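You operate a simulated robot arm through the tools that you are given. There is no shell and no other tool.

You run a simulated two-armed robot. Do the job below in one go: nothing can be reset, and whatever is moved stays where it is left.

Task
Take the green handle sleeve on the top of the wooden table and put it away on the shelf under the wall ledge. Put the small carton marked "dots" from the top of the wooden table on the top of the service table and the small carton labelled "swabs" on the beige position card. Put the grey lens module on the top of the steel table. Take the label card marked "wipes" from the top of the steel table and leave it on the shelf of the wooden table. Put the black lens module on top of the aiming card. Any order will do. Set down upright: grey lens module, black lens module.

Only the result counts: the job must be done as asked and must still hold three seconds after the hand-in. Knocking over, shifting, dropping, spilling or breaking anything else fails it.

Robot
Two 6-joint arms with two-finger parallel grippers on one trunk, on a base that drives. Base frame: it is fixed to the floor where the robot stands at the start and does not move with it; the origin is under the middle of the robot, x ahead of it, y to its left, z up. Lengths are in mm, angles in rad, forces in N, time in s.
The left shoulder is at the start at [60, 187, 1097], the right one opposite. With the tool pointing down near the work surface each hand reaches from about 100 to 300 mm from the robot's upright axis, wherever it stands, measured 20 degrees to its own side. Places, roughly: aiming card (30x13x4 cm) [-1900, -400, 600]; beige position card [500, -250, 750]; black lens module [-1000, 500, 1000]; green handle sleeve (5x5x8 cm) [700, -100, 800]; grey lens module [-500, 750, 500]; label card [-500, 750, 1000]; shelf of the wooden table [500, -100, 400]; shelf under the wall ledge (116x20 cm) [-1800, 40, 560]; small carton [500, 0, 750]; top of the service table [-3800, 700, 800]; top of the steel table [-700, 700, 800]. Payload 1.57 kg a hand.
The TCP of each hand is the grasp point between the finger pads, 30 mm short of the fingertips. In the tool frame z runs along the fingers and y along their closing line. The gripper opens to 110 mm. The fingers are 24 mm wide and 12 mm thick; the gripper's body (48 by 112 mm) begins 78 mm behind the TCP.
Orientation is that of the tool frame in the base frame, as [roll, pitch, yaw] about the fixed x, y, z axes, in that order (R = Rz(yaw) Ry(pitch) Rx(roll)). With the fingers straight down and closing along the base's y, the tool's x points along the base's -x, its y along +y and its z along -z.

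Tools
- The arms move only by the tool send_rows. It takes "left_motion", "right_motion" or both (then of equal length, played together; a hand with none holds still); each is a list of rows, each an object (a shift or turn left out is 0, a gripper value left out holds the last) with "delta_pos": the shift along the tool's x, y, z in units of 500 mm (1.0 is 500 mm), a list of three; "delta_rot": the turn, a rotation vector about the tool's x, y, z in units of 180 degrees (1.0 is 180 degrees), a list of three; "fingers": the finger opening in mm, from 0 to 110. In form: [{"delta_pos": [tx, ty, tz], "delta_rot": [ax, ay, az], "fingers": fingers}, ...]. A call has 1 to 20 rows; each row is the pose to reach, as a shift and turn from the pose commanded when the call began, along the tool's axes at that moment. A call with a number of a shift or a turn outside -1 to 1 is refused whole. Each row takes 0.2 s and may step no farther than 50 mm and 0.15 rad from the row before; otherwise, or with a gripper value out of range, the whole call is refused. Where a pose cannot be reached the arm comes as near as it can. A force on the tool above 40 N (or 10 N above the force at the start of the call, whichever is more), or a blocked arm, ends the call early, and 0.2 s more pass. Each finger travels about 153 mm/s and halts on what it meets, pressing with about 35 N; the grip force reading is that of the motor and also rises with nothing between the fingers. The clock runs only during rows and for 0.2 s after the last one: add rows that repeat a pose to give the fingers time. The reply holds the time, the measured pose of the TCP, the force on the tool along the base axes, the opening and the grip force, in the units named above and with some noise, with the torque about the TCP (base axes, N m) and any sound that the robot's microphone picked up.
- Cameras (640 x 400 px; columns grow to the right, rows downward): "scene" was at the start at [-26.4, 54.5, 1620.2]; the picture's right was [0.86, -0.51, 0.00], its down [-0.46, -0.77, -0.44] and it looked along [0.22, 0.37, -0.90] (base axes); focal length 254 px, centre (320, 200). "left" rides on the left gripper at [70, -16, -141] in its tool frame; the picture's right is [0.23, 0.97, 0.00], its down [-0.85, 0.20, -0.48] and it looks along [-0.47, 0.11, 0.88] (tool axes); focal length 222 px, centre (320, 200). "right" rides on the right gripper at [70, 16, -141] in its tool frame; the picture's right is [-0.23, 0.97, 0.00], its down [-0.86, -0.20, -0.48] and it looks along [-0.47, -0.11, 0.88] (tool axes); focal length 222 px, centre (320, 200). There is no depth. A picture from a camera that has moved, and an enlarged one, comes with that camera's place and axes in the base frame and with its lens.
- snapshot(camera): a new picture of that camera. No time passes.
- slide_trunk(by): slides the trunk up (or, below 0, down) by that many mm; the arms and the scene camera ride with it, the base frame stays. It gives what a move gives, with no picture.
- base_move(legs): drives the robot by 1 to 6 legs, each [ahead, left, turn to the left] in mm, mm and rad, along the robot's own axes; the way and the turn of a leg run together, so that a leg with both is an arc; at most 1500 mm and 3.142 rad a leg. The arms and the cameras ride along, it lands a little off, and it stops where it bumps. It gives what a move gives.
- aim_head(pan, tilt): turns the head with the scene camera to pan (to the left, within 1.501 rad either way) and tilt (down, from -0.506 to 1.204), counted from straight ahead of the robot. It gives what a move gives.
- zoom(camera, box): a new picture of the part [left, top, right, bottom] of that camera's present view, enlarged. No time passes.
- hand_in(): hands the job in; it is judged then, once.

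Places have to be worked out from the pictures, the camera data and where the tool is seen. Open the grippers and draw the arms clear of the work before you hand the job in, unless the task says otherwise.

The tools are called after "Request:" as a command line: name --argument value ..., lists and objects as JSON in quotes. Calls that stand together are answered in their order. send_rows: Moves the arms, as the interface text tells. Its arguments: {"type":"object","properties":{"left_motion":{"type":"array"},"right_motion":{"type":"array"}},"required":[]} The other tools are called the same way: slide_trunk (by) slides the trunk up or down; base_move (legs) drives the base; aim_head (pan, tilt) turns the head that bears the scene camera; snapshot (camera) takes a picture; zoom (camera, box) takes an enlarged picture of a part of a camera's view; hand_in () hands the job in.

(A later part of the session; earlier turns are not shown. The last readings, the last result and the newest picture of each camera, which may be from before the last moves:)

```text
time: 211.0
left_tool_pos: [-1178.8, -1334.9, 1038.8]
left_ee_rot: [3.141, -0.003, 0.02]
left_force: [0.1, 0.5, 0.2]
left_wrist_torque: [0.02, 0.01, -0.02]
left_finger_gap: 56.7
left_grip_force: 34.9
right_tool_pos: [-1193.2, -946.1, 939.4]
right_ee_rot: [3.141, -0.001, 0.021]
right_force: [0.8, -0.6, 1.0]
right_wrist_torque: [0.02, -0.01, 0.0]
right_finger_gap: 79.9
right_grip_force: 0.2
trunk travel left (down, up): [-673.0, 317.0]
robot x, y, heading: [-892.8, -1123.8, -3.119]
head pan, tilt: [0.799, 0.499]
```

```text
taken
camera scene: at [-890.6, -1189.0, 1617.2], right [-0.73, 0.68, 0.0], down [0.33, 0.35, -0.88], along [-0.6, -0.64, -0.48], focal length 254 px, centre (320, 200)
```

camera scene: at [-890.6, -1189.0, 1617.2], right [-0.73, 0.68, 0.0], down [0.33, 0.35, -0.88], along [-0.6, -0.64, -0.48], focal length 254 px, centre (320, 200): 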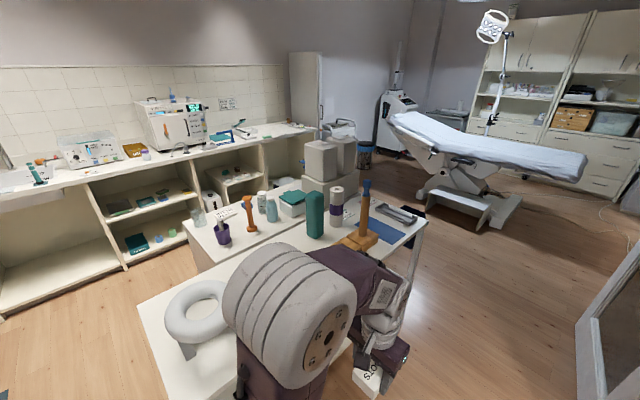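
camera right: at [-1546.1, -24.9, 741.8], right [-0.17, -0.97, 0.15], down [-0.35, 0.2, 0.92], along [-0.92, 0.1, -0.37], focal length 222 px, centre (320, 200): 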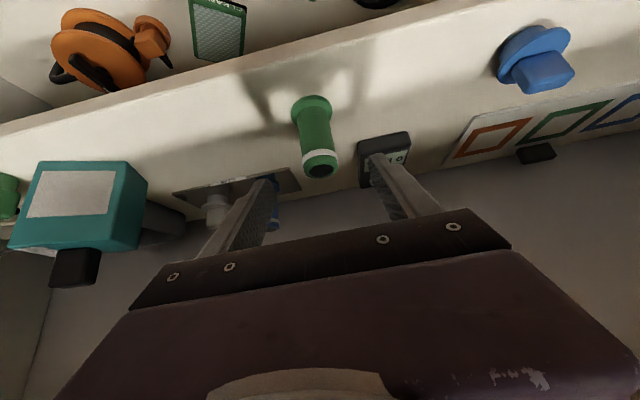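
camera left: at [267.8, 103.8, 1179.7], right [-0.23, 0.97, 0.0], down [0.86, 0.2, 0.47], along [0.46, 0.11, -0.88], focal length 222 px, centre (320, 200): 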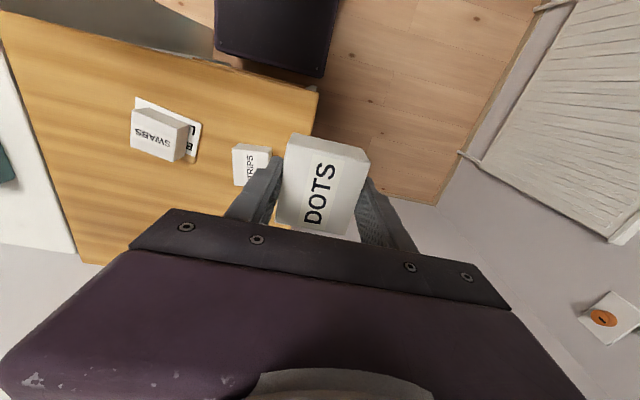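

The way through is ahead: door leaf on the right (y≈−690…−800, x −2160…−2730), treatment trolley on the left (edge y≈−1490…−1650). I square the heading and drive along y≈−1240 to the doorway, then look right for the service table.

Request:
base_move --legs '[[0, 0, -0.022], [1100, 115, 0]]'

Request:
aim_head --pan -0.4 --tilt 0.4

Request:
snapshot --camera "scene"

Request:
aim_head --pan 0.3 --tilt 0.5

Request:
snapshot --camera "scene"

```text
time: 216.9
left_tool_pos: [-2278.6, -1438.1, 1037.2]
left_ee_rot: [-3.141, -0.003, -0.007]
left_force: [0.8, 0.1, 0.1]
left_wrist_torque: [0.01, 0.01, 0.01]
left_finger_gap: 56.7
left_grip_force: 35.0
right_tool_pos: [-2282.9, -1046.9, 939.0]
right_ee_rot: [3.141, -0.002, -0.006]
right_force: [1.0, 0.1, -0.5]
right_wrist_torque: [-0.01, 0.0, -0.02]
right_finger_gap: 79.9
right_grip_force: 0.1
trunk travel left (down, up): [-673.0, 317.0]
robot x, y, heading: [-1983.3, -1236.7, 3.138]
head pan, tilt: [0.799, 0.499]
```

```text
time: 218.3
left_tool_pos: [-2277.7, -1438.3, 1038.3]
left_ee_rot: [3.14, -0.003, -0.008]
left_force: [0.1, -0.1, -1.1]
left_wrist_torque: [0.03, -0.01, 0.0]
left_finger_gap: 56.7
left_grip_force: 35.0
right_tool_pos: [-2283.4, -1048.5, 939.8]
right_ee_rot: [-3.141, -0.001, -0.008]
right_force: [0.6, 0.3, -0.1]
right_wrist_torque: [-0.04, 0.02, -0.03]
right_finger_gap: 79.9
right_grip_force: 0.2
trunk travel left (down, up): [-673.0, 317.0]
robot x, y, heading: [-1986.9, -1234.5, 3.133]
head pan, tilt: [-0.4, 0.4]
```

```text
taken
camera scene: at [-2007.4, -1198.5, 1626.3], right [0.39, 0.92, 0.0], down [0.36, -0.15, -0.92], along [-0.85, 0.36, -0.39], focal length 254 px, centre (320, 200)
```

scene: 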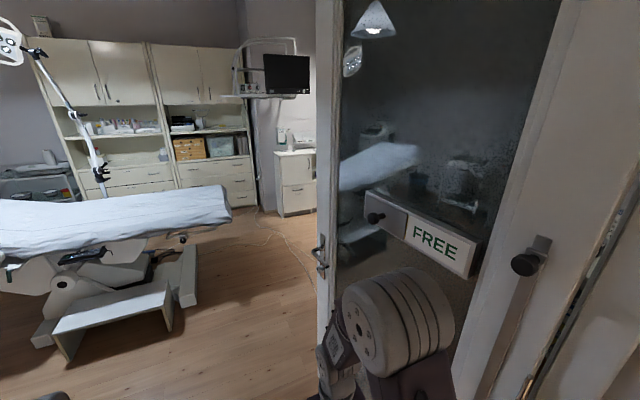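

```text
time: 219.4
left_tool_pos: [-2278.1, -1438.7, 1038.1]
left_ee_rot: [-3.141, -0.002, -0.007]
left_force: [0.4, -0.8, -1.2]
left_wrist_torque: [-0.01, -0.05, 0.0]
left_finger_gap: 56.9
left_grip_force: 34.5
right_tool_pos: [-2283.3, -1047.4, 939.7]
right_ee_rot: [-3.141, -0.002, -0.006]
right_force: [0.4, 0.3, 0.6]
right_wrist_torque: [0.01, 0.02, 0.03]
right_finger_gap: 80.2
right_grip_force: 0.1
trunk travel left (down, up): [-673.0, 317.0]
robot x, y, heading: [-1986.0, -1237.0, 3.132]
head pan, tilt: [0.3, 0.499]
```

```text
taken
camera scene: at [-2009.4, -1261.2, 1617.2], right [-0.29, 0.96, 0.0], down [0.46, 0.14, -0.88], along [-0.84, -0.25, -0.48], focal length 254 px, centre (320, 200)
```

scene: 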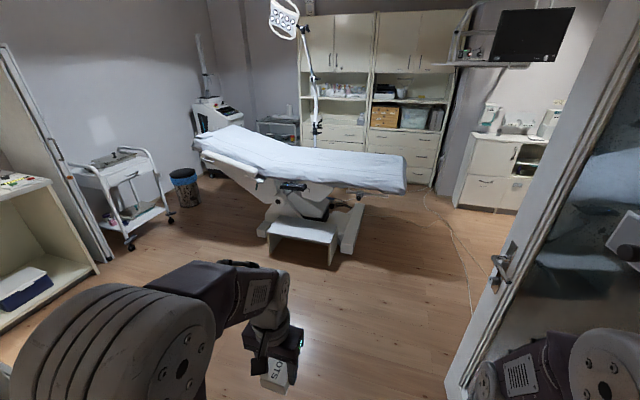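

The door leaf's free edge is at about (−2880,−790); the bed is further left/back. I shift left 110 mm, drive past the door edge to x≈−3300, turn right to face +y and look for the service table.

Request:
base_move --legs '[[0, 105, 0.008], [1330, 0, 0], [0, 0, -1.57]]'

Request:
aim_head --pan 0 --tilt 0.45

Request:
snapshot --camera "scene"

```text
time: 230.8
left_tool_pos: [-3517.6, -1042.0, 1038.4]
left_ee_rot: [3.142, -0.003, -1.597]
left_force: [0.0, 0.6, -1.0]
left_wrist_torque: [-0.01, 0.0, 0.03]
left_finger_gap: 56.4
left_grip_force: 35.2
right_tool_pos: [-3126.9, -1044.5, 939.9]
right_ee_rot: [3.14, 0.0, -1.593]
right_force: [-0.6, -0.8, 0.1]
right_wrist_torque: [-0.02, -0.03, 0.0]
right_finger_gap: 80.0
right_grip_force: 0.0
trunk travel left (down, up): [-673.0, 317.0]
robot x, y, heading: [-3320.6, -1339.6, 1.544]
head pan, tilt: [0.3, 0.499]
```

```text
time: 231.6
left_tool_pos: [-3517.8, -1041.6, 1038.2]
left_ee_rot: [3.141, -0.004, -1.596]
left_force: [0.0, -0.1, -0.6]
left_wrist_torque: [-0.02, 0.01, -0.03]
left_finger_gap: 57.0
left_grip_force: 35.1
right_tool_pos: [-3126.4, -1044.7, 939.8]
right_ee_rot: [3.141, -0.001, -1.595]
right_force: [-0.9, 0.7, 0.3]
right_wrist_torque: [-0.01, 0.03, -0.04]
right_finger_gap: 79.9
right_grip_force: 0.0
trunk travel left (down, up): [-673.0, 317.0]
robot x, y, heading: [-3317.3, -1337.6, 1.545]
head pan, tilt: [0.0, 0.45]
```

```text
taken
camera scene: at [-3318.3, -1306.3, 1621.7], right [1.0, -0.02, 0.0], down [-0.01, -0.44, -0.9], along [0.02, 0.9, -0.44], focal length 254 px, centre (320, 200)
```

scene: 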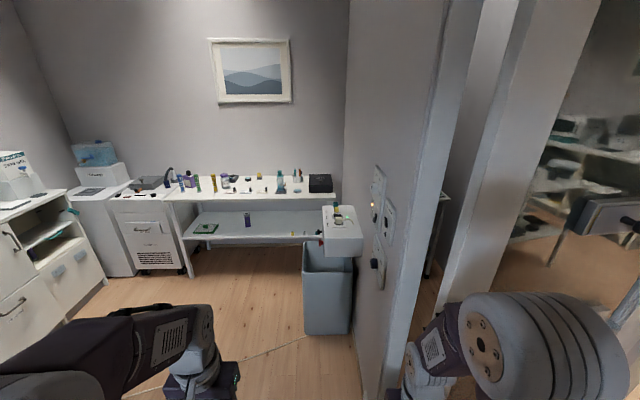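

The service table is ahead along the far wall (front edge y≈395, x −4430…−3160), with many items on it. I drive diagonally away from the partition wall and approach.

Request:
base_move --legs '[[0, 0, 0.026], [300, 230, 0], [500, 220, 0]]'

Request:
aim_head --pan 0 --tilt 0.6

Request:
snapshot --camera "scene"

Request:
zoom --camera "scene" --box '[120, 90, 500, 250]'

```text
time: 237.1
left_tool_pos: [-3975.9, -236.3, 1038.5]
left_ee_rot: [-3.14, -0.004, -1.573]
left_force: [-0.3, 0.0, -0.6]
left_wrist_torque: [0.0, 0.05, 0.01]
left_finger_gap: 56.7
left_grip_force: 35.1
right_tool_pos: [-3584.5, -229.8, 939.3]
right_ee_rot: [-3.141, -0.003, -1.57]
right_force: [-0.4, -0.6, 0.0]
right_wrist_torque: [0.01, 0.01, 0.01]
right_finger_gap: 79.7
right_grip_force: 0.1
trunk travel left (down, up): [-673.0, 317.0]
robot x, y, heading: [-3775.3, -530.3, 1.571]
head pan, tilt: [0.0, 0.45]
```

```text
time: 237.8
left_tool_pos: [-3975.0, -235.4, 1038.1]
left_ee_rot: [-3.141, -0.005, -1.574]
left_force: [-0.4, -0.2, 0.0]
left_wrist_torque: [-0.05, 0.02, -0.02]
left_finger_gap: 56.7
left_grip_force: 35.1
right_tool_pos: [-3585.2, -230.2, 940.3]
right_ee_rot: [-3.14, -0.001, -1.573]
right_force: [-0.4, -0.5, -0.4]
right_wrist_torque: [-0.05, 0.01, 0.01]
right_finger_gap: 79.9
right_grip_force: 0.0
trunk travel left (down, up): [-673.0, 317.0]
robot x, y, heading: [-3773.2, -529.5, 1.57]
head pan, tilt: [0.0, 0.6]
```

```text
taken
camera scene: at [-3770.1, -499.1, 1608.2], right [1.0, 0.0, 0.0], down [0.0, -0.56, -0.83], along [0.0, 0.83, -0.56], focal length 254 px, centre (320, 200)
```

scene: 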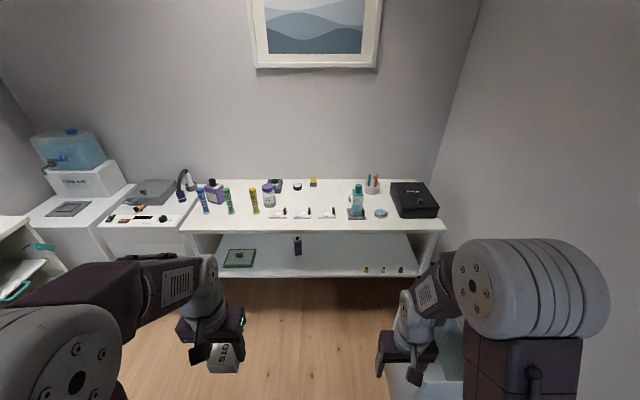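

```text
1.68 times, centred on (310, 170) of scene
camera zoom: at [-3770.1, -499.1, 1608.2], right [1.0, 0.0, 0.0], down [0.0, -0.56, -0.83], along [0.0, 0.83, -0.56], focal length 427 px, centre (337, 250)
```

zoom: 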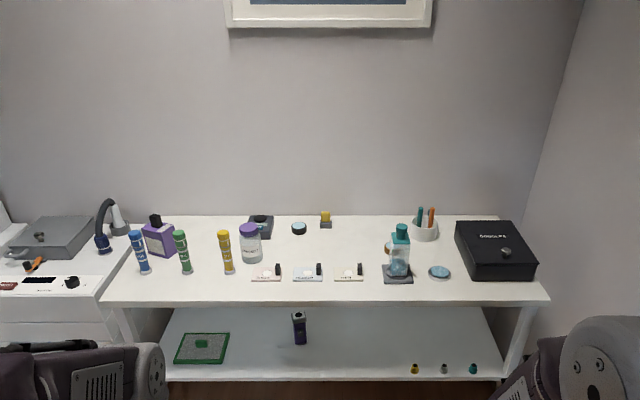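

I see a free strip along the table's front edge. I'll set the carton in front of the low boards, around x≈−3900, away from tall bottles. Driving closer.

Request:
base_move --legs '[[560, -70, 0]]'

Request:
aim_head --pan 0.2 --tilt 0.8

Request:
snapshot --camera "scene"

Request:
snapshot --camera "left"

```text
time: 241.0
left_tool_pos: [-3903.6, 321.9, 1038.0]
left_ee_rot: [-3.141, -0.005, -1.574]
left_force: [0.2, 0.8, -0.3]
left_wrist_torque: [0.0, 0.03, -0.01]
left_finger_gap: 56.6
left_grip_force: 35.0
right_tool_pos: [-3513.6, 327.9, 940.0]
right_ee_rot: [3.141, -0.002, -1.575]
right_force: [0.6, 0.1, 0.5]
right_wrist_torque: [0.02, 0.03, 0.0]
right_finger_gap: 80.0
right_grip_force: 0.1
trunk travel left (down, up): [-673.0, 317.0]
robot x, y, heading: [-3697.7, 27.7, 1.567]
head pan, tilt: [0.0, 0.6]
```

```text
time: 241.8
left_tool_pos: [-3904.2, 321.7, 1038.6]
left_ee_rot: [-3.14, -0.003, -1.572]
left_force: [-1.0, 0.1, 0.5]
left_wrist_torque: [0.0, 0.02, -0.03]
left_finger_gap: 56.6
left_grip_force: 34.7
right_tool_pos: [-3513.8, 327.1, 940.4]
right_ee_rot: [3.14, -0.001, -1.574]
right_force: [0.2, 0.5, -0.6]
right_wrist_torque: [-0.02, 0.02, 0.0]
right_finger_gap: 80.1
right_grip_force: 0.0
trunk travel left (down, up): [-673.0, 317.0]
robot x, y, heading: [-3702.1, 29.8, 1.568]
head pan, tilt: [0.201, 0.799]
```

```text
taken
camera scene: at [-3715.1, 49.2, 1591.3], right [0.98, 0.2, 0.0], down [0.14, -0.7, -0.7], along [-0.14, 0.68, -0.72], focal length 254 px, centre (320, 200)
```

scene: 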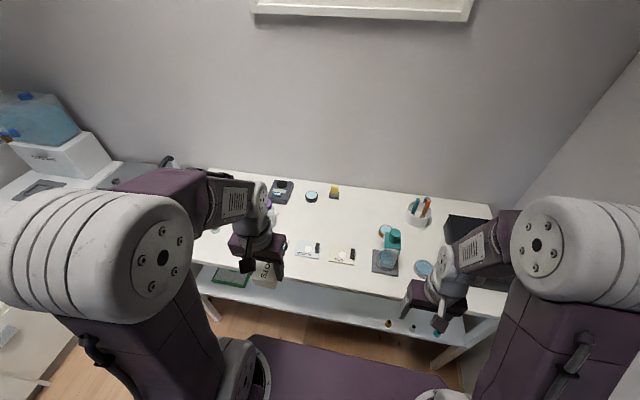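

```text
taken
camera left: at [-3888.8, 251.8, 1179.9], right [-0.97, -0.22, 0.0], down [-0.2, 0.86, 0.48], along [-0.11, 0.46, -0.88], focal length 222 px, centre (320, 200)
```

left: 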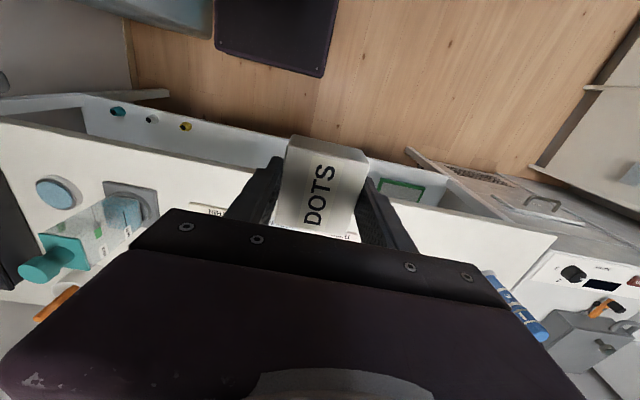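

The front strip is narrow, but behind the low boards there is a wide free area around (−3800,650), clear of tall items. I drive 110 mm closer and move the left hand over it at height.

Request:
base_move --legs '[[110, 0, 0]]'

Request:
send_rows --left_motion '[{"delta_pos": [-0.07, -0.03, 0]}, {"delta_pos": [-0.14, -0.06, 0]}, {"delta_pos": [-0.21, -0.1, 0]}, {"delta_pos": [-0.28, -0.14, 0]}, {"delta_pos": [-0.35, -0.18, 0]}, {"delta_pos": [-0.42, -0.208, 0]}, {"delta_pos": [-0.436, -0.208, 0]}, {"delta_pos": [-0.436, -0.208, 0]}]'

Request:
snapshot --camera "left"

Request:
snapshot --camera "scene"

```text
time: 242.9
left_tool_pos: [-3903.5, 430.0, 1039.0]
left_ee_rot: [3.141, -0.003, -1.576]
left_force: [0.1, 0.1, -0.4]
left_wrist_torque: [-0.04, 0.02, 0.02]
left_finger_gap: 56.6
left_grip_force: 35.7
right_tool_pos: [-3513.1, 436.0, 940.3]
right_ee_rot: [3.141, -0.001, -1.574]
right_force: [0.1, -0.4, -0.2]
right_wrist_torque: [-0.01, -0.02, 0.0]
right_finger_gap: 79.8
right_grip_force: 0.0
trunk travel left (down, up): [-673.0, 317.0]
robot x, y, heading: [-3703.0, 134.9, 1.567]
head pan, tilt: [0.201, 0.799]
```

```text
time: 244.8
left_tool_pos: [-3798.1, 649.7, 1037.7]
left_ee_rot: [-3.141, -0.003, -1.577]
left_force: [-0.1, -0.4, -0.7]
left_wrist_torque: [0.0, 0.01, -0.01]
left_finger_gap: 56.6
left_grip_force: 34.8
right_tool_pos: [-3513.3, 437.0, 939.9]
right_ee_rot: [3.14, -0.003, -1.575]
right_force: [0.2, -0.5, -0.1]
right_wrist_torque: [0.03, 0.04, 0.02]
right_finger_gap: 80.0
right_grip_force: 0.0
trunk travel left (down, up): [-673.0, 317.0]
robot x, y, heading: [-3701.8, 137.1, 1.563]
head pan, tilt: [0.201, 0.799]
```

```text
taken
camera left: at [-3782.6, 578.6, 1179.1], right [-0.97, -0.22, 0.0], down [-0.19, 0.86, 0.48], along [-0.11, 0.46, -0.88], focal length 222 px, centre (320, 200)
```

left: 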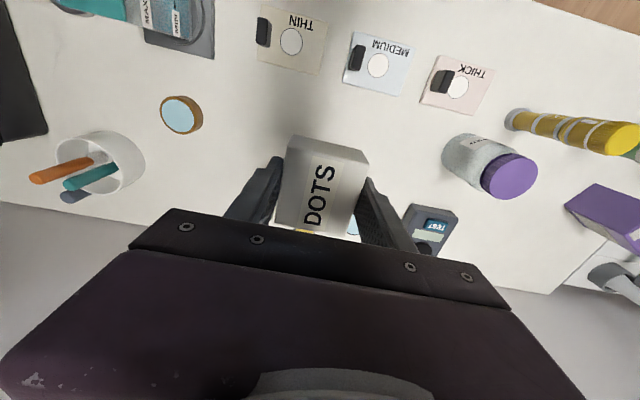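

```text
taken
camera scene: at [-3714.7, 157.7, 1591.2], right [0.98, 0.2, 0.0], down [0.14, -0.7, -0.7], along [-0.14, 0.68, -0.72], focal length 254 px, centre (320, 200)
```

scene: 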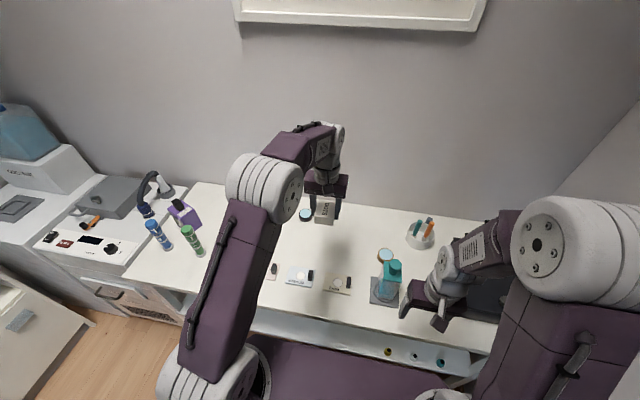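

The landing spot is clear (boards in front, jar and device well aside). I move 15 mm further back and descend to carton-bottom ≈ 815.

Request:
send_rows --left_motion '[{"delta_pos": [-0.03, 0, 0.05]}, {"delta_pos": [-0.03, 0, 0.14]}, {"delta_pos": [-0.03, 0, 0.23]}, {"delta_pos": [-0.03, 0, 0.31]}, {"delta_pos": [-0.03, 0, 0.37]}, {"delta_pos": [-0.03, 0, 0.37]}]'

Request:
snapshot --camera "left"

```text
time: 246.2
left_tool_pos: [-3797.1, 661.1, 850.2]
left_ee_rot: [-3.142, -0.005, -1.576]
left_force: [0.3, -0.2, -0.7]
left_wrist_torque: [0.0, 0.0, 0.01]
left_finger_gap: 56.7
left_grip_force: 35.2
right_tool_pos: [-3512.3, 436.0, 939.2]
right_ee_rot: [-3.14, -0.002, -1.575]
right_force: [-0.7, -0.5, 0.1]
right_wrist_torque: [0.0, 0.0, 0.0]
right_finger_gap: 79.9
right_grip_force: 0.0
trunk travel left (down, up): [-673.0, 317.0]
robot x, y, heading: [-3699.6, 139.0, 1.565]
head pan, tilt: [0.201, 0.799]
```

```text
taken
camera left: at [-3781.5, 591.5, 992.1], right [-0.97, -0.22, 0.0], down [-0.2, 0.86, 0.48], along [-0.11, 0.46, -0.88], focal length 222 px, centre (320, 200)
```

left: 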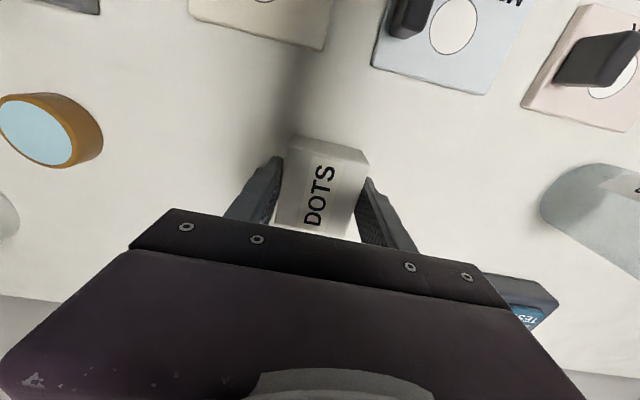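

Request:
send_rows --left_motion '[{"delta_pos": [0, 0, 0.006]}, {"delta_pos": [0, 0, 0.012]}, {"delta_pos": [0, 0, 0.018]}, {"delta_pos": [0, 0, 0.018]}]'

```text
time: 247.2
left_tool_pos: [-3799.1, 662.8, 842.3]
left_ee_rot: [3.141, -0.004, -1.577]
left_force: [-0.2, 0.5, 0.4]
left_wrist_torque: [0.03, 0.0, 0.0]
left_finger_gap: 56.9
left_grip_force: 35.3
right_tool_pos: [-3512.8, 435.9, 939.9]
right_ee_rot: [3.14, -0.002, -1.574]
right_force: [-0.5, -0.5, 0.0]
right_wrist_torque: [0.0, 0.0, 0.0]
right_finger_gap: 79.7
right_grip_force: 0.0
trunk travel left (down, up): [-673.0, 317.0]
robot x, y, heading: [-3701.1, 134.6, 1.565]
head pan, tilt: [0.201, 0.799]
```

Request:
send_rows --left_motion '[{"delta_pos": [0, 0, 0.004]}, {"delta_pos": [0, 0, 0.008]}, {"delta_pos": [0, 0, 0.01]}, {"delta_pos": [0, 0, 0.01]}]'

Request:
snapshot --camera "left"

```text
time: 248.2
left_tool_pos: [-3797.9, 663.1, 837.6]
left_ee_rot: [3.14, -0.003, -1.576]
left_force: [-0.6, 0.3, -0.1]
left_wrist_torque: [0.02, -0.02, 0.03]
left_finger_gap: 56.6
left_grip_force: 35.0
right_tool_pos: [-3512.7, 436.8, 939.5]
right_ee_rot: [3.142, -0.003, -1.574]
right_force: [0.4, -0.7, -0.6]
right_wrist_torque: [0.01, -0.01, -0.01]
right_finger_gap: 80.1
right_grip_force: 0.1
trunk travel left (down, up): [-673.0, 317.0]
robot x, y, heading: [-3700.2, 138.4, 1.566]
head pan, tilt: [0.201, 0.799]
```

```text
taken
camera left: at [-3782.9, 592.1, 979.9], right [-0.97, -0.22, 0.0], down [-0.2, 0.86, 0.48], along [-0.11, 0.46, -0.88], focal length 222 px, centre (320, 200)
```

left: 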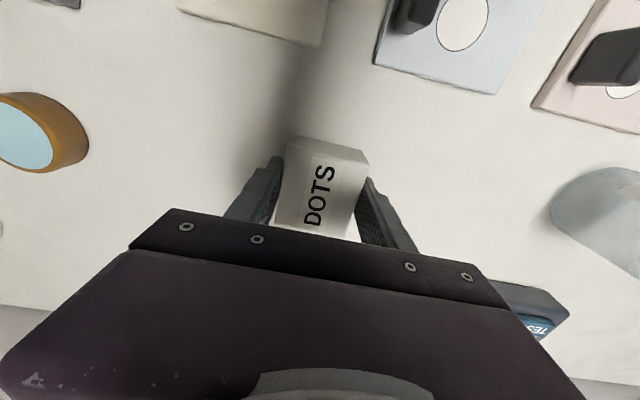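

Stereo puts the board tops at ≈805, table ≈797. Contact should be very near; lowering 4 mm more.

Request:
send_rows --left_motion '[{"delta_pos": [0, 0, 0.004]}, {"delta_pos": [0, 0, 0.008]}, {"delta_pos": [0, 0, 0.008]}]'

```text
time: 248.9
left_tool_pos: [-3798.6, 661.3, 836.0]
left_ee_rot: [3.141, 0.0, -1.576]
left_force: [-1.0, 2.2, 19.9]
left_wrist_torque: [-0.35, 0.01, 0.01]
left_finger_gap: 56.5
left_grip_force: 35.2
right_tool_pos: [-3512.1, 435.8, 940.3]
right_ee_rot: [3.141, 0.001, -1.576]
right_force: [-0.5, 0.0, 0.3]
right_wrist_torque: [0.01, -0.01, 0.0]
right_finger_gap: 79.8
right_grip_force: 0.1
trunk travel left (down, up): [-673.0, 317.0]
robot x, y, heading: [-3699.2, 139.0, 1.568]
head pan, tilt: [0.201, 0.799]
```

Contact (20 N). I release, rise, and check.

Request:
send_rows --left_motion '[{"delta_pos": [0, 0, -0.002]}, {"delta_pos": [0, 0, -0.002], "fingers": 95}, {"delta_pos": [0, 0, -0.002], "fingers": 95}, {"delta_pos": [0, 0, -0.05], "fingers": 95}, {"delta_pos": [0, 0, -0.14], "fingers": 95}, {"delta_pos": [0, 0, -0.23], "fingers": 95}, {"delta_pos": [0, 0, -0.32], "fingers": 95}, {"delta_pos": [0, 0, -0.4], "fingers": 95}, {"delta_pos": [0, 0, -0.4], "fingers": 95}]'

Request:
snapshot --camera "left"

```text
time: 250.9
left_tool_pos: [-3796.2, 665.4, 1034.7]
left_ee_rot: [3.141, -0.005, -1.576]
left_force: [0.3, -0.9, -0.2]
left_wrist_torque: [-0.03, 0.04, -0.01]
left_finger_gap: 95.1
left_grip_force: 0.0
right_tool_pos: [-3512.5, 437.1, 939.7]
right_ee_rot: [3.141, -0.001, -1.576]
right_force: [0.0, -1.1, 0.3]
right_wrist_torque: [0.01, 0.0, -0.01]
right_finger_gap: 80.0
right_grip_force: 0.0
trunk travel left (down, up): [-673.0, 317.0]
robot x, y, heading: [-3701.2, 138.1, 1.564]
head pan, tilt: [0.201, 0.799]
```

```text
taken
camera left: at [-3781.1, 595.4, 1177.5], right [-0.97, -0.22, 0.0], down [-0.2, 0.86, 0.48], along [-0.11, 0.46, -0.88], focal length 222 px, centre (320, 200)
```

left: 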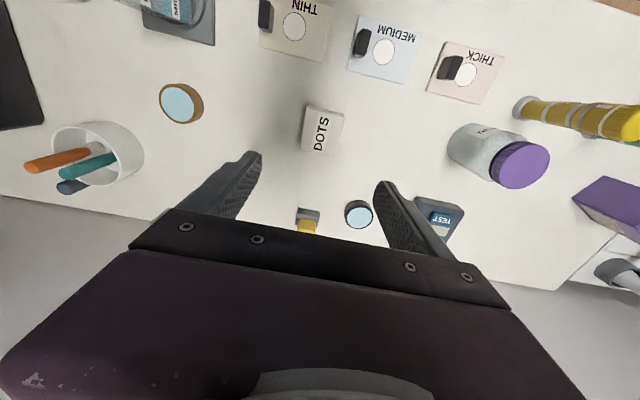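

Dots carton is on the service table. I retract the left hand and drive back the way I came.

Request:
send_rows --left_motion '[{"delta_pos": [0.08, 0.03, 0]}, {"delta_pos": [0.16, 0.07, 0]}, {"delta_pos": [0.24, 0.11, 0]}, {"delta_pos": [0.32, 0.15, 0]}, {"delta_pos": [0.39, 0.19, 0]}, {"delta_pos": [0.45, 0.208, 0]}, {"delta_pos": [0.45, 0.208, 0]}]'

Request:
base_move --legs '[[-670, 70, 0], [-500, -220, 0], [-300, -230, 0], [0, 0, -1.567]]'

Request:
aim_head --pan 0 --tilt 0.4

Request:
snapshot --camera "scene"

```text
time: 252.6
left_tool_pos: [-3903.3, 437.1, 1035.9]
left_ee_rot: [3.141, -0.003, -1.575]
left_force: [-0.3, 0.7, 0.1]
left_wrist_torque: [0.0, -0.01, -0.02]
left_finger_gap: 94.9
left_grip_force: 0.1
right_tool_pos: [-3512.0, 435.9, 939.7]
right_ee_rot: [3.141, -0.002, -1.575]
right_force: [0.7, 0.2, 0.5]
right_wrist_torque: [0.0, 0.03, 0.01]
right_finger_gap: 79.7
right_grip_force: 0.1
trunk travel left (down, up): [-673.0, 317.0]
robot x, y, heading: [-3703.1, 137.3, 1.564]
head pan, tilt: [0.201, 0.799]
```

```text
time: 264.9
left_tool_pos: [-3014.5, -1126.2, 1037.0]
left_ee_rot: [-3.141, -0.003, -3.141]
left_force: [-0.1, -0.4, 0.1]
left_wrist_torque: [0.03, 0.04, -0.01]
left_finger_gap: 95.0
left_grip_force: 0.0
right_tool_pos: [-3012.6, -1517.6, 940.1]
right_ee_rot: [3.14, 0.0, -3.138]
right_force: [-0.2, -0.3, 0.0]
right_wrist_torque: [-0.03, 0.01, -0.02]
right_finger_gap: 80.1
right_grip_force: 0.0
trunk travel left (down, up): [-673.0, 317.0]
robot x, y, heading: [-3314.6, -1331.7, 0.007]
head pan, tilt: [0.201, 0.799]
```

```text
time: 265.7
left_tool_pos: [-3013.2, -1125.9, 1036.9]
left_ee_rot: [-3.141, -0.001, -3.141]
left_force: [0.4, 0.0, 0.4]
left_wrist_torque: [0.02, 0.0, -0.02]
left_finger_gap: 95.0
left_grip_force: 0.1
right_tool_pos: [-3013.4, -1516.7, 939.9]
right_ee_rot: [3.14, -0.002, -3.141]
right_force: [-0.4, 0.5, -0.3]
right_wrist_torque: [-0.01, 0.01, 0.03]
right_finger_gap: 80.2
right_grip_force: 0.1
trunk travel left (down, up): [-673.0, 317.0]
robot x, y, heading: [-3311.6, -1333.7, 0.003]
head pan, tilt: [0.0, 0.4]
```

```text
taken
camera scene: at [-3278.9, -1329.2, 1626.3], right [0.0, -1.0, 0.0], down [-0.39, 0.0, -0.92], along [0.92, 0.0, -0.39], focal length 254 px, centre (320, 200)
```

scene: 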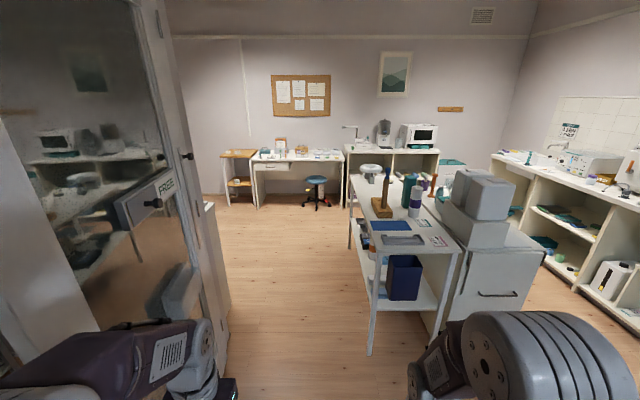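

Corridor is clear. I drive back through it into the main room, turn left toward the steel table, and stop short of it.

Request:
base_move --legs '[[1330, 0, 0], [1000, 200, 0], [0, 0, 1.567], [750, 0, 0]]'

Request:
aim_head --pan 0 --tilt 0.6

Request:
snapshot --camera "scene"

```text
time: 284.5
left_tool_pos: [-1204.6, -55.7, 1037.3]
left_ee_rot: [3.14, -0.003, -1.594]
left_force: [-0.3, -0.4, 0.0]
left_wrist_torque: [-0.01, -0.03, -0.02]
left_finger_gap: 95.0
left_grip_force: 0.1
right_tool_pos: [-815.0, -65.0, 940.1]
right_ee_rot: [3.142, -0.001, -1.592]
right_force: [-0.8, -0.5, -0.1]
right_wrist_torque: [-0.01, 0.02, -0.01]
right_finger_gap: 79.8
right_grip_force: 0.0
trunk travel left (down, up): [-673.0, 317.0]
robot x, y, heading: [-1008.1, -360.2, 1.549]
head pan, tilt: [0.0, 0.4]
```

```text
time: 285.3
left_tool_pos: [-1205.9, -56.6, 1036.7]
left_ee_rot: [3.142, -0.004, -1.593]
left_force: [0.0, -0.5, -0.1]
left_wrist_torque: [0.01, 0.0, -0.03]
left_finger_gap: 95.1
left_grip_force: 0.2
right_tool_pos: [-814.9, -65.1, 941.4]
right_ee_rot: [-3.141, -0.001, -1.592]
right_force: [1.0, 0.6, 0.4]
right_wrist_torque: [-0.01, -0.03, 0.01]
right_finger_gap: 79.9
right_grip_force: 0.1
trunk travel left (down, up): [-673.0, 317.0]
robot x, y, heading: [-1007.8, -361.9, 1.554]
head pan, tilt: [0.0, 0.6]
```

```text
taken
camera scene: at [-1004.7, -330.1, 1608.2], right [1.0, -0.02, 0.0], down [-0.01, -0.56, -0.83], along [0.02, 0.83, -0.56], focal length 254 px, centre (320, 200)
```

scene: 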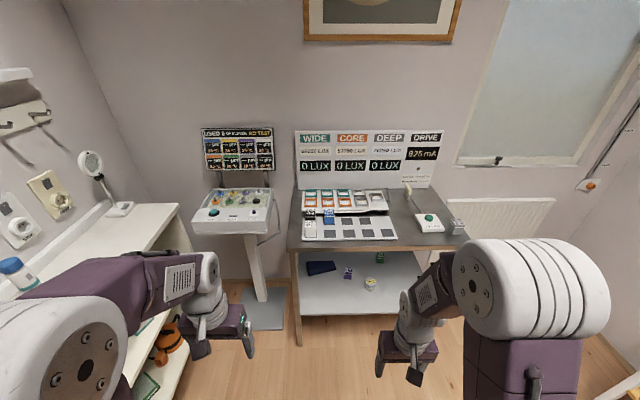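

Request:
zoom --camera "scene" --box '[280, 170, 420, 260]'

```text
4.44 times, centred on (350, 215) of scene
camera zoom: at [-1004.7, -330.1, 1608.2], right [1.0, -0.02, 0.0], down [-0.01, -0.56, -0.83], along [0.02, 0.83, -0.56], focal length 1127 px, centre (187, 133)
```

zoom: 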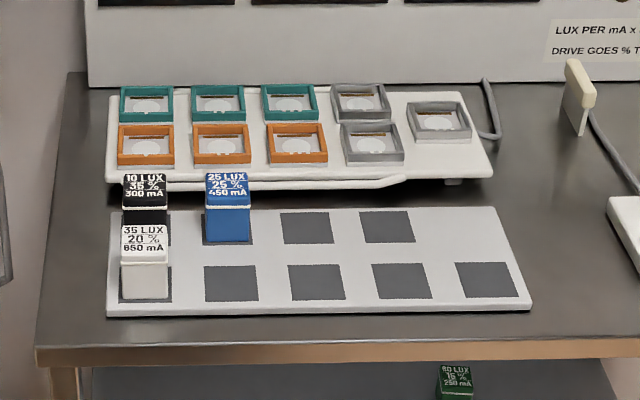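

Black module stands at ≈(−1032,585) with white right in front (≈(−1029,508)) and blue to the right (≈(−948,583)). I align the robot and raise the trunk a bit, to pick it with a ~46° tilted tool.

Request:
base_move --legs '[[0, 0, 0.019], [355, 150, 0]]'

Request:
slide_trunk --by 50

Request:
send_rows --right_motion '[{"delta_pos": [-0.05, 0.03, -0.05], "fingers": 72}, {"delta_pos": [-0.12, 0.06, -0.1], "fingers": 72}, {"delta_pos": [-0.2, 0.1, -0.12], "fingers": 72}, {"delta_pos": [-0.28, 0.12, -0.12], "fingers": 72}, {"delta_pos": [-0.36, 0.12, -0.12], "fingers": 72}, {"delta_pos": [-0.4, 0.12, -0.12], "fingers": 72}, {"delta_pos": [-0.4, 0.12, -0.12], "fingers": 72}]'

Request:
snapshot --camera "right"

Request:
snapshot --camera "scene"

```text
time: 288.0
left_tool_pos: [-1356.7, 295.7, 1037.7]
left_ee_rot: [-3.141, -0.003, -1.579]
left_force: [-0.4, 0.8, 0.0]
left_wrist_torque: [-0.01, -0.01, -0.02]
left_finger_gap: 94.9
left_grip_force: 0.1
right_tool_pos: [-967.0, 292.2, 940.7]
right_ee_rot: [-3.141, -0.003, -1.579]
right_force: [0.6, 0.0, -0.2]
right_wrist_torque: [0.04, 0.04, 0.03]
right_finger_gap: 80.0
right_grip_force: 0.0
trunk travel left (down, up): [-673.0, 317.0]
robot x, y, heading: [-1156.6, -5.3, 1.568]
head pan, tilt: [0.0, 0.6]
```

```text
time: 289.0
left_tool_pos: [-1357.1, 295.6, 1087.9]
left_ee_rot: [3.141, -0.003, -1.58]
left_force: [1.0, 0.0, 0.5]
left_wrist_torque: [0.05, 0.03, -0.04]
left_finger_gap: 94.8
left_grip_force: 0.1
right_tool_pos: [-966.1, 292.8, 990.0]
right_ee_rot: [-3.141, -0.002, -1.577]
right_force: [-0.2, -1.1, -0.3]
right_wrist_torque: [0.01, 0.0, -0.03]
right_finger_gap: 79.8
right_grip_force: 0.1
trunk travel left (down, up): [-723.0, 267.0]
robot x, y, heading: [-1158.4, -8.9, 1.564]
head pan, tilt: [0.0, 0.6]
```

```text
time: 290.6
left_tool_pos: [-1356.6, 294.3, 1087.9]
left_ee_rot: [3.141, -0.004, -1.58]
left_force: [0.1, 0.0, 0.2]
left_wrist_torque: [0.04, 0.0, 0.01]
left_finger_gap: 94.8
left_grip_force: 0.0
right_tool_pos: [-1025.4, 493.1, 1049.2]
right_ee_rot: [3.142, -0.002, -1.58]
right_force: [0.8, -1.1, 0.7]
right_wrist_torque: [0.01, 0.01, 0.02]
right_finger_gap: 72.3
right_grip_force: 0.1
trunk travel left (down, up): [-723.0, 267.0]
robot x, y, heading: [-1155.0, -8.3, 1.562]
head pan, tilt: [0.0, 0.6]
```

```text
taken
camera right: at [-1041.4, 424.3, 1191.2], right [-0.97, 0.24, 0.0], down [0.21, 0.85, 0.48], along [0.11, 0.46, -0.88], focal length 222 px, centre (320, 200)
```

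right: 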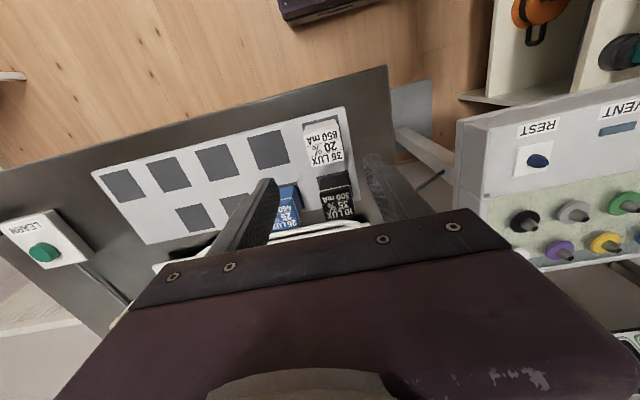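

```text
taken
camera scene: at [-1153.7, 24.0, 1658.1], right [1.0, -0.01, 0.0], down [0.0, -0.56, -0.83], along [0.01, 0.83, -0.56], focal length 254 px, centre (320, 200)
```

scene: 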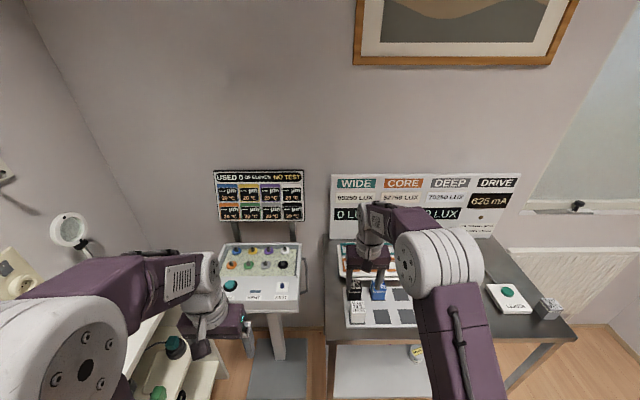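

Request:
zoom --camera "right" --box '[250, 90, 420, 240]'

```text
2.67 times, centred on (335, 165) of right
camera zoom: at [-1041.4, 424.3, 1191.2], right [-0.97, 0.24, 0.0], down [0.21, 0.85, 0.48], along [0.11, 0.46, -0.88], focal length 592 px, centre (280, 293)
```

zoom: 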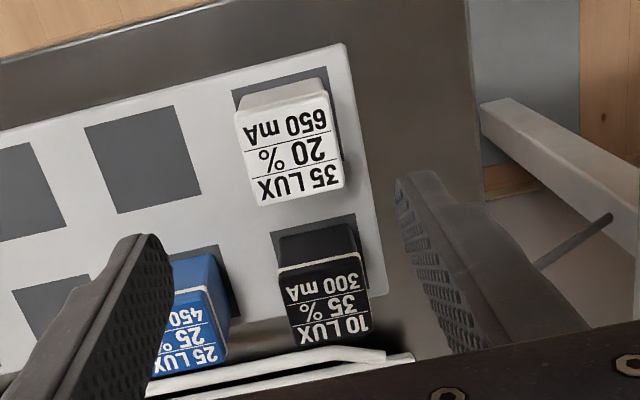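

Black centre ≈(−1028.5,583), aligned with the robot axes, top ≈912; blue's near face ≈ x −971. I tilt the tool to 0.80 rad at height with the fingers at 64 mm.

Request:
send_rows --right_motion '[{"delta_rot": [0, -0.0425, 0], "fingers": 64}, {"delta_rot": [0, -0.085, 0], "fingers": 64}, {"delta_rot": [0, -0.1275, 0], "fingers": 64}, {"delta_rot": [0, -0.17, 0], "fingers": 64}, {"delta_rot": [0, -0.2125, 0], "fingers": 64}, {"delta_rot": [0, -0.2546, 0], "fingers": 64}, {"delta_rot": [0, -0.2546, 0], "fingers": 64}]'

Request:
snapshot --camera "right"

```text
time: 292.2
left_tool_pos: [-1357.6, 296.0, 1088.5]
left_ee_rot: [3.141, -0.004, -1.579]
left_force: [-0.3, 0.2, 0.1]
left_wrist_torque: [-0.02, 0.01, -0.04]
left_finger_gap: 94.7
left_grip_force: 0.0
right_tool_pos: [-1031.2, 488.1, 1044.9]
right_ee_rot: [3.122, 0.538, -1.577]
right_force: [0.1, -0.2, 0.4]
right_wrist_torque: [0.0, 0.02, -0.02]
right_finger_gap: 64.0
right_grip_force: 0.0
right hand out of reach, approached as far as the arm can: row 5, 6, 7
trunk travel left (down, up): [-723.0, 267.0]
robot x, y, heading: [-1153.6, -6.0, 1.56]
head pan, tilt: [0.0, 0.6]
```

```text
taken
camera right: at [-1044.0, 357.1, 1131.8], right [-0.97, 0.19, 0.13], down [0.21, 0.49, 0.85], along [0.1, 0.85, -0.52], focal length 222 px, centre (320, 200)
```

right: 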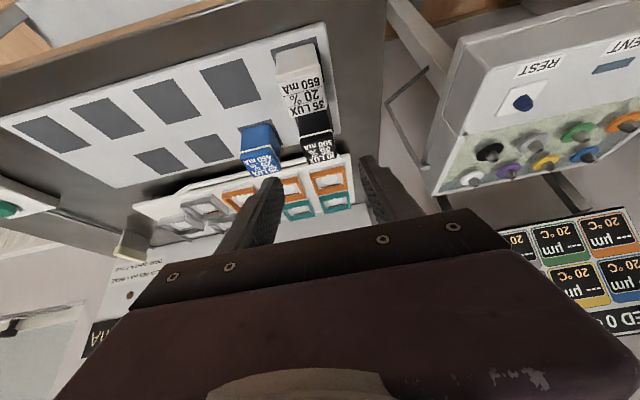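

Full tilt isn't reachable that close in; I move forward and down a bit, then complete the tilt.

Request:
send_rows --right_motion '[{"delta_pos": [-0.015, 0, 0.073]}, {"delta_pos": [-0.029, 0, 0.1456]}, {"delta_pos": [-0.029, 0, 0.1456], "delta_rot": [0.003, -0.042, 0]}, {"delta_pos": [-0.029, 0, 0.1456], "delta_rot": [0.006, -0.0834, 0]}, {"delta_pos": [-0.029, 0, 0.1456], "delta_rot": [0.006, -0.0834, 0]}]'

Request:
snapshot --camera "right"

```text
time: 293.4
left_tool_pos: [-1357.4, 295.9, 1086.0]
left_ee_rot: [-3.141, -0.004, -1.579]
left_force: [-0.3, 0.0, 0.7]
left_wrist_torque: [-0.02, 0.02, 0.03]
left_finger_gap: 94.8
left_grip_force: 0.1
right_tool_pos: [-1030.5, 539.9, 991.6]
right_ee_rot: [3.122, 0.538, -1.578]
right_force: [-0.1, 0.5, -0.4]
right_wrist_torque: [-0.03, 0.0, 0.02]
right_finger_gap: 64.0
right_grip_force: 0.1
right hand out of reach, approached as far as the arm can: row 3, 4, 5
trunk travel left (down, up): [-723.0, 267.0]
robot x, y, heading: [-1157.7, -3.8, 1.565]
head pan, tilt: [0.0, 0.6]
```

```text
taken
camera right: at [-1044.2, 408.1, 1077.5], right [-0.97, 0.19, 0.13], down [0.21, 0.49, 0.85], along [0.1, 0.85, -0.52], focal length 222 px, centre (320, 200)
```

right: 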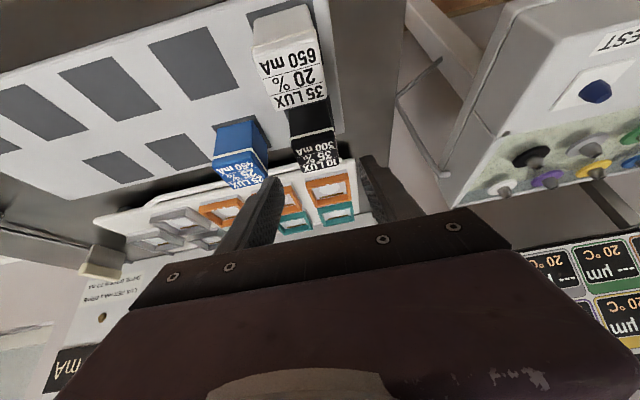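

The tilt seems limited by the inward lateral offset; earlier it worked with the hand straight ahead of the shoulder. I shift the robot 60 mm left and move the hand back over, then tilt.

Request:
base_move --legs '[[0, 60, 0.005]]'

Request:
send_rows --right_motion '[{"delta_pos": [0, -0.06, 0]}, {"delta_pos": [0, -0.12, 0]}, {"delta_pos": [0, -0.12, 0], "delta_rot": [0.003, -0.042, 0]}, {"delta_pos": [0, -0.12, 0], "delta_rot": [0.006, -0.0834, 0]}, {"delta_pos": [0, -0.12, 0], "delta_rot": [0.006, -0.0834, 0]}]'

Request:
snapshot --camera "right"

```text
time: 294.3
left_tool_pos: [-1413.5, 294.4, 1087.4]
left_ee_rot: [3.137, -0.003, -1.575]
left_force: [0.2, -0.1, 0.3]
left_wrist_torque: [0.02, 0.01, 0.02]
left_finger_gap: 95.1
left_grip_force: 0.0
right_tool_pos: [-1087.6, 540.9, 991.4]
right_ee_rot: [3.12, 0.538, -1.574]
right_force: [0.5, 0.5, 0.4]
right_wrist_torque: [-0.02, 0.03, 0.0]
right_finger_gap: 64.2
right_grip_force: 0.1
trunk travel left (down, up): [-723.0, 267.0]
robot x, y, heading: [-1218.7, -4.3, 1.571]
head pan, tilt: [0.0, 0.6]
```

```text
time: 295.5
left_tool_pos: [-1415.3, 295.6, 1086.2]
left_ee_rot: [3.141, -0.004, -1.573]
left_force: [-0.2, 0.5, 0.3]
left_wrist_torque: [0.01, -0.02, 0.01]
left_finger_gap: 95.0
left_grip_force: 0.1
right_tool_pos: [-1029.1, 541.4, 991.5]
right_ee_rot: [3.14, 0.801, -1.575]
right_force: [0.2, 0.4, -0.2]
right_wrist_torque: [0.0, 0.01, 0.01]
right_finger_gap: 64.1
right_grip_force: 0.1
right hand out of reach, approached as far as the arm can: row 3, 4
trunk travel left (down, up): [-723.0, 267.0]
robot x, y, heading: [-1211.8, -4.5, 1.56]
head pan, tilt: [0.0, 0.6]
```

```text
taken
camera right: at [-1045.0, 391.5, 1039.6], right [-0.97, 0.16, 0.16], down [0.2, 0.25, 0.95], along [0.11, 0.95, -0.28], focal length 222 px, centre (320, 200)
```

right: 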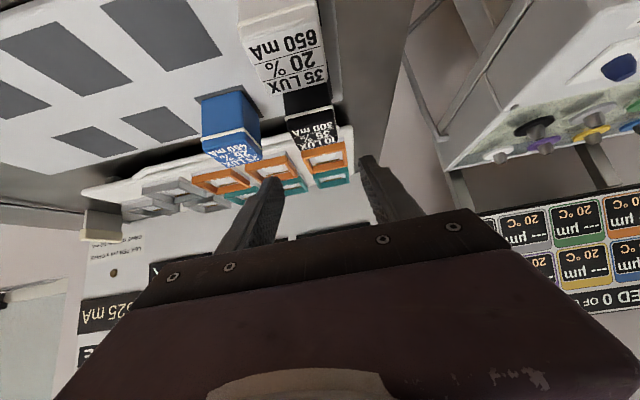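

Tilt now 0.80. Black rechecked at (−1028,581). I shift in the tool frame and approach along the tool axis, pausing before the end.

Request:
send_rows --right_motion '[{"delta_pos": [0.04, 0, 0]}, {"delta_pos": [0.079, 0, 0]}, {"delta_pos": [0.079, 0, 0.06]}, {"delta_pos": [0.079, 0, 0.11]}, {"delta_pos": [0.079, 0, 0.11]}]'

Request:
snapshot --camera "right"

Request:
zoom --camera "scene" --box '[290, 200, 470, 340]'

```text
time: 296.7
left_tool_pos: [-1416.4, 294.4, 1088.1]
left_ee_rot: [3.141, -0.003, -1.574]
left_force: [0.3, 0.2, -0.5]
left_wrist_torque: [0.01, -0.03, 0.0]
left_finger_gap: 95.0
left_grip_force: 0.0
right_tool_pos: [-1031.5, 552.0, 924.6]
right_ee_rot: [3.139, 0.8, -1.575]
right_force: [-0.3, -0.8, -1.1]
right_wrist_torque: [0.04, 0.0, -0.02]
right_finger_gap: 64.1
right_grip_force: 0.1
trunk travel left (down, up): [-723.0, 267.0]
robot x, y, heading: [-1214.7, -6.3, 1.564]
head pan, tilt: [0.0, 0.6]
```

```text
taken
camera right: at [-1047.0, 402.9, 973.5], right [-0.97, 0.16, 0.17], down [0.2, 0.25, 0.95], along [0.11, 0.95, -0.28], focal length 222 px, centre (320, 200)
```

right: 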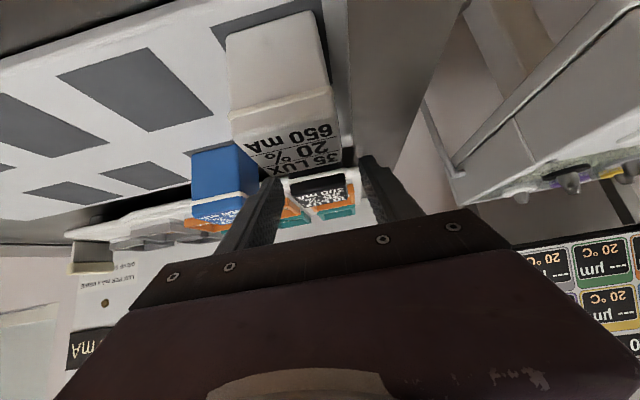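

```text
2.86 times, centred on (380, 270) of scene
camera zoom: at [-1210.9, 24.1, 1658.1], right [1.0, 0.0, 0.0], down [0.0, -0.56, -0.83], along [0.0, 0.83, -0.56], focal length 724 px, centre (149, 0)
```

zoom: 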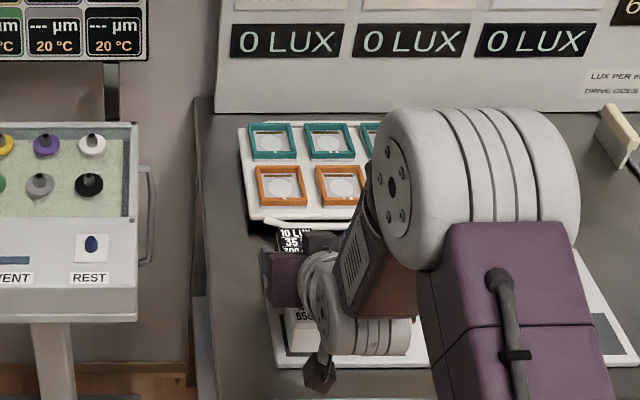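

Centred between the fingers with clearance over the white module. Advance the last 40 mm and close.

Request:
send_rows --right_motion '[{"delta_pos": [0, 0, 0.04]}, {"delta_pos": [0, 0, 0.08]}, {"delta_pos": [0, 0, 0.08]}, {"delta_pos": [0, 0, 0.08], "fingers": 0}, {"delta_pos": [0, 0, 0.08], "fingers": 0}, {"delta_pos": [0, 0, 0.08], "fingers": 0}]'

Request:
snapshot --camera "right"

```text
time: 298.1
left_tool_pos: [-1416.1, 295.5, 1087.6]
left_ee_rot: [3.141, -0.004, -1.575]
left_force: [0.0, -0.5, 0.1]
left_wrist_torque: [0.0, 0.01, 0.01]
left_finger_gap: 95.2
left_grip_force: 0.0
right_tool_pos: [-1030.4, 580.7, 895.2]
right_ee_rot: [3.139, 0.798, -1.576]
right_force: [0.1, -0.3, -0.1]
right_wrist_torque: [-0.01, -0.06, -0.02]
right_finger_gap: 43.6
right_grip_force: 35.2
trunk travel left (down, up): [-723.0, 267.0]
robot x, y, heading: [-1210.1, -6.5, 1.566]
head pan, tilt: [0.0, 0.6]
```

```text
taken
camera right: at [-1046.5, 431.9, 944.8], right [-0.97, 0.16, 0.17], down [0.2, 0.25, 0.95], along [0.11, 0.95, -0.28], focal length 222 px, centre (320, 200)
```

right: 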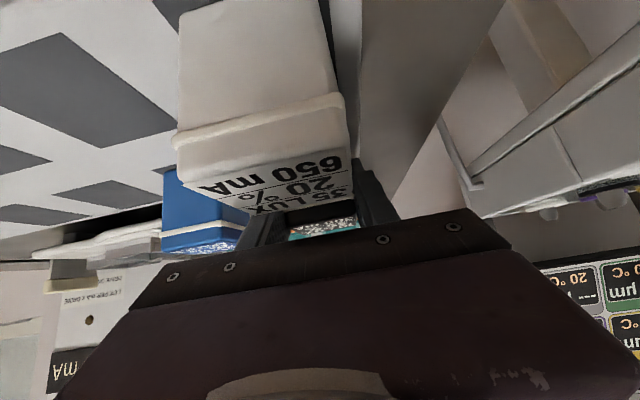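

Gripped (43.6 mm). Lifting straight up 130 mm.

Request:
send_rows --right_motion '[{"delta_pos": [-0.03, 0, -0.029]}, {"delta_pos": [-0.07, 0, -0.068]}, {"delta_pos": [-0.11, 0, -0.107]}, {"delta_pos": [-0.15, 0, -0.146]}, {"delta_pos": [-0.187, 0, -0.181]}, {"delta_pos": [-0.187, 0, -0.181]}]'

Request:
snapshot --camera "right"

Request:
snapshot --camera "scene"

```text
time: 299.5
left_tool_pos: [-1415.8, 295.2, 1086.7]
left_ee_rot: [-3.141, -0.005, -1.575]
left_force: [-0.3, 0.2, 0.4]
left_wrist_torque: [-0.03, 0.01, -0.01]
left_finger_gap: 94.8
left_grip_force: 0.0
right_tool_pos: [-1029.6, 583.8, 1026.4]
right_ee_rot: [3.136, 0.798, -1.576]
right_force: [0.3, 0.4, -1.2]
right_wrist_torque: [0.03, -0.02, 0.02]
right_finger_gap: 43.4
right_grip_force: 34.9
trunk travel left (down, up): [-723.0, 267.0]
robot x, y, heading: [-1212.6, -0.2, 1.568]
head pan, tilt: [0.0, 0.6]
```

```text
taken
camera right: at [-1045.2, 433.6, 1074.4], right [-0.97, 0.16, 0.17], down [0.2, 0.25, 0.95], along [0.11, 0.95, -0.28], focal length 222 px, centre (320, 200)
```

right: 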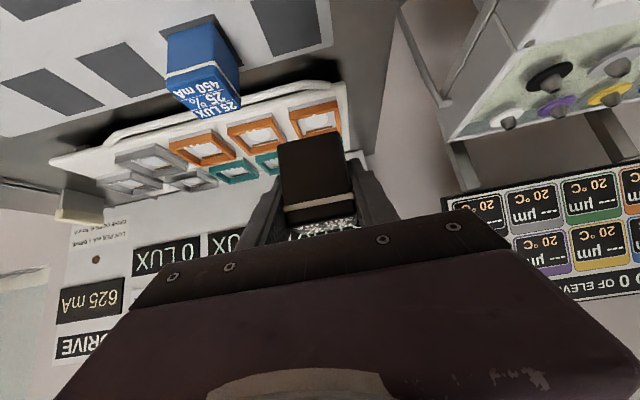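

```text
taken
camera scene: at [-1210.4, 25.9, 1658.1], right [1.0, 0.0, 0.0], down [0.0, -0.57, -0.82], along [0.0, 0.82, -0.57], focal length 254 px, centre (320, 200)
```

scene: 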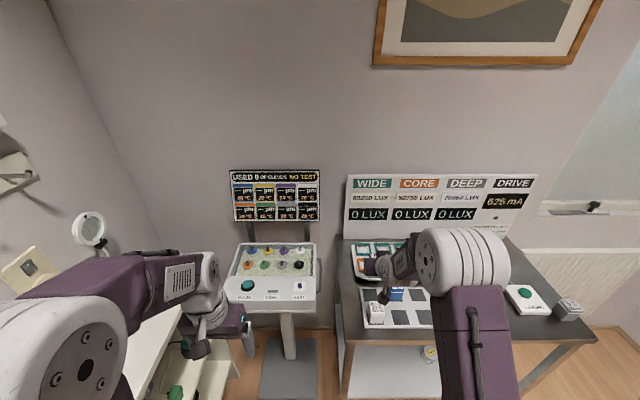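

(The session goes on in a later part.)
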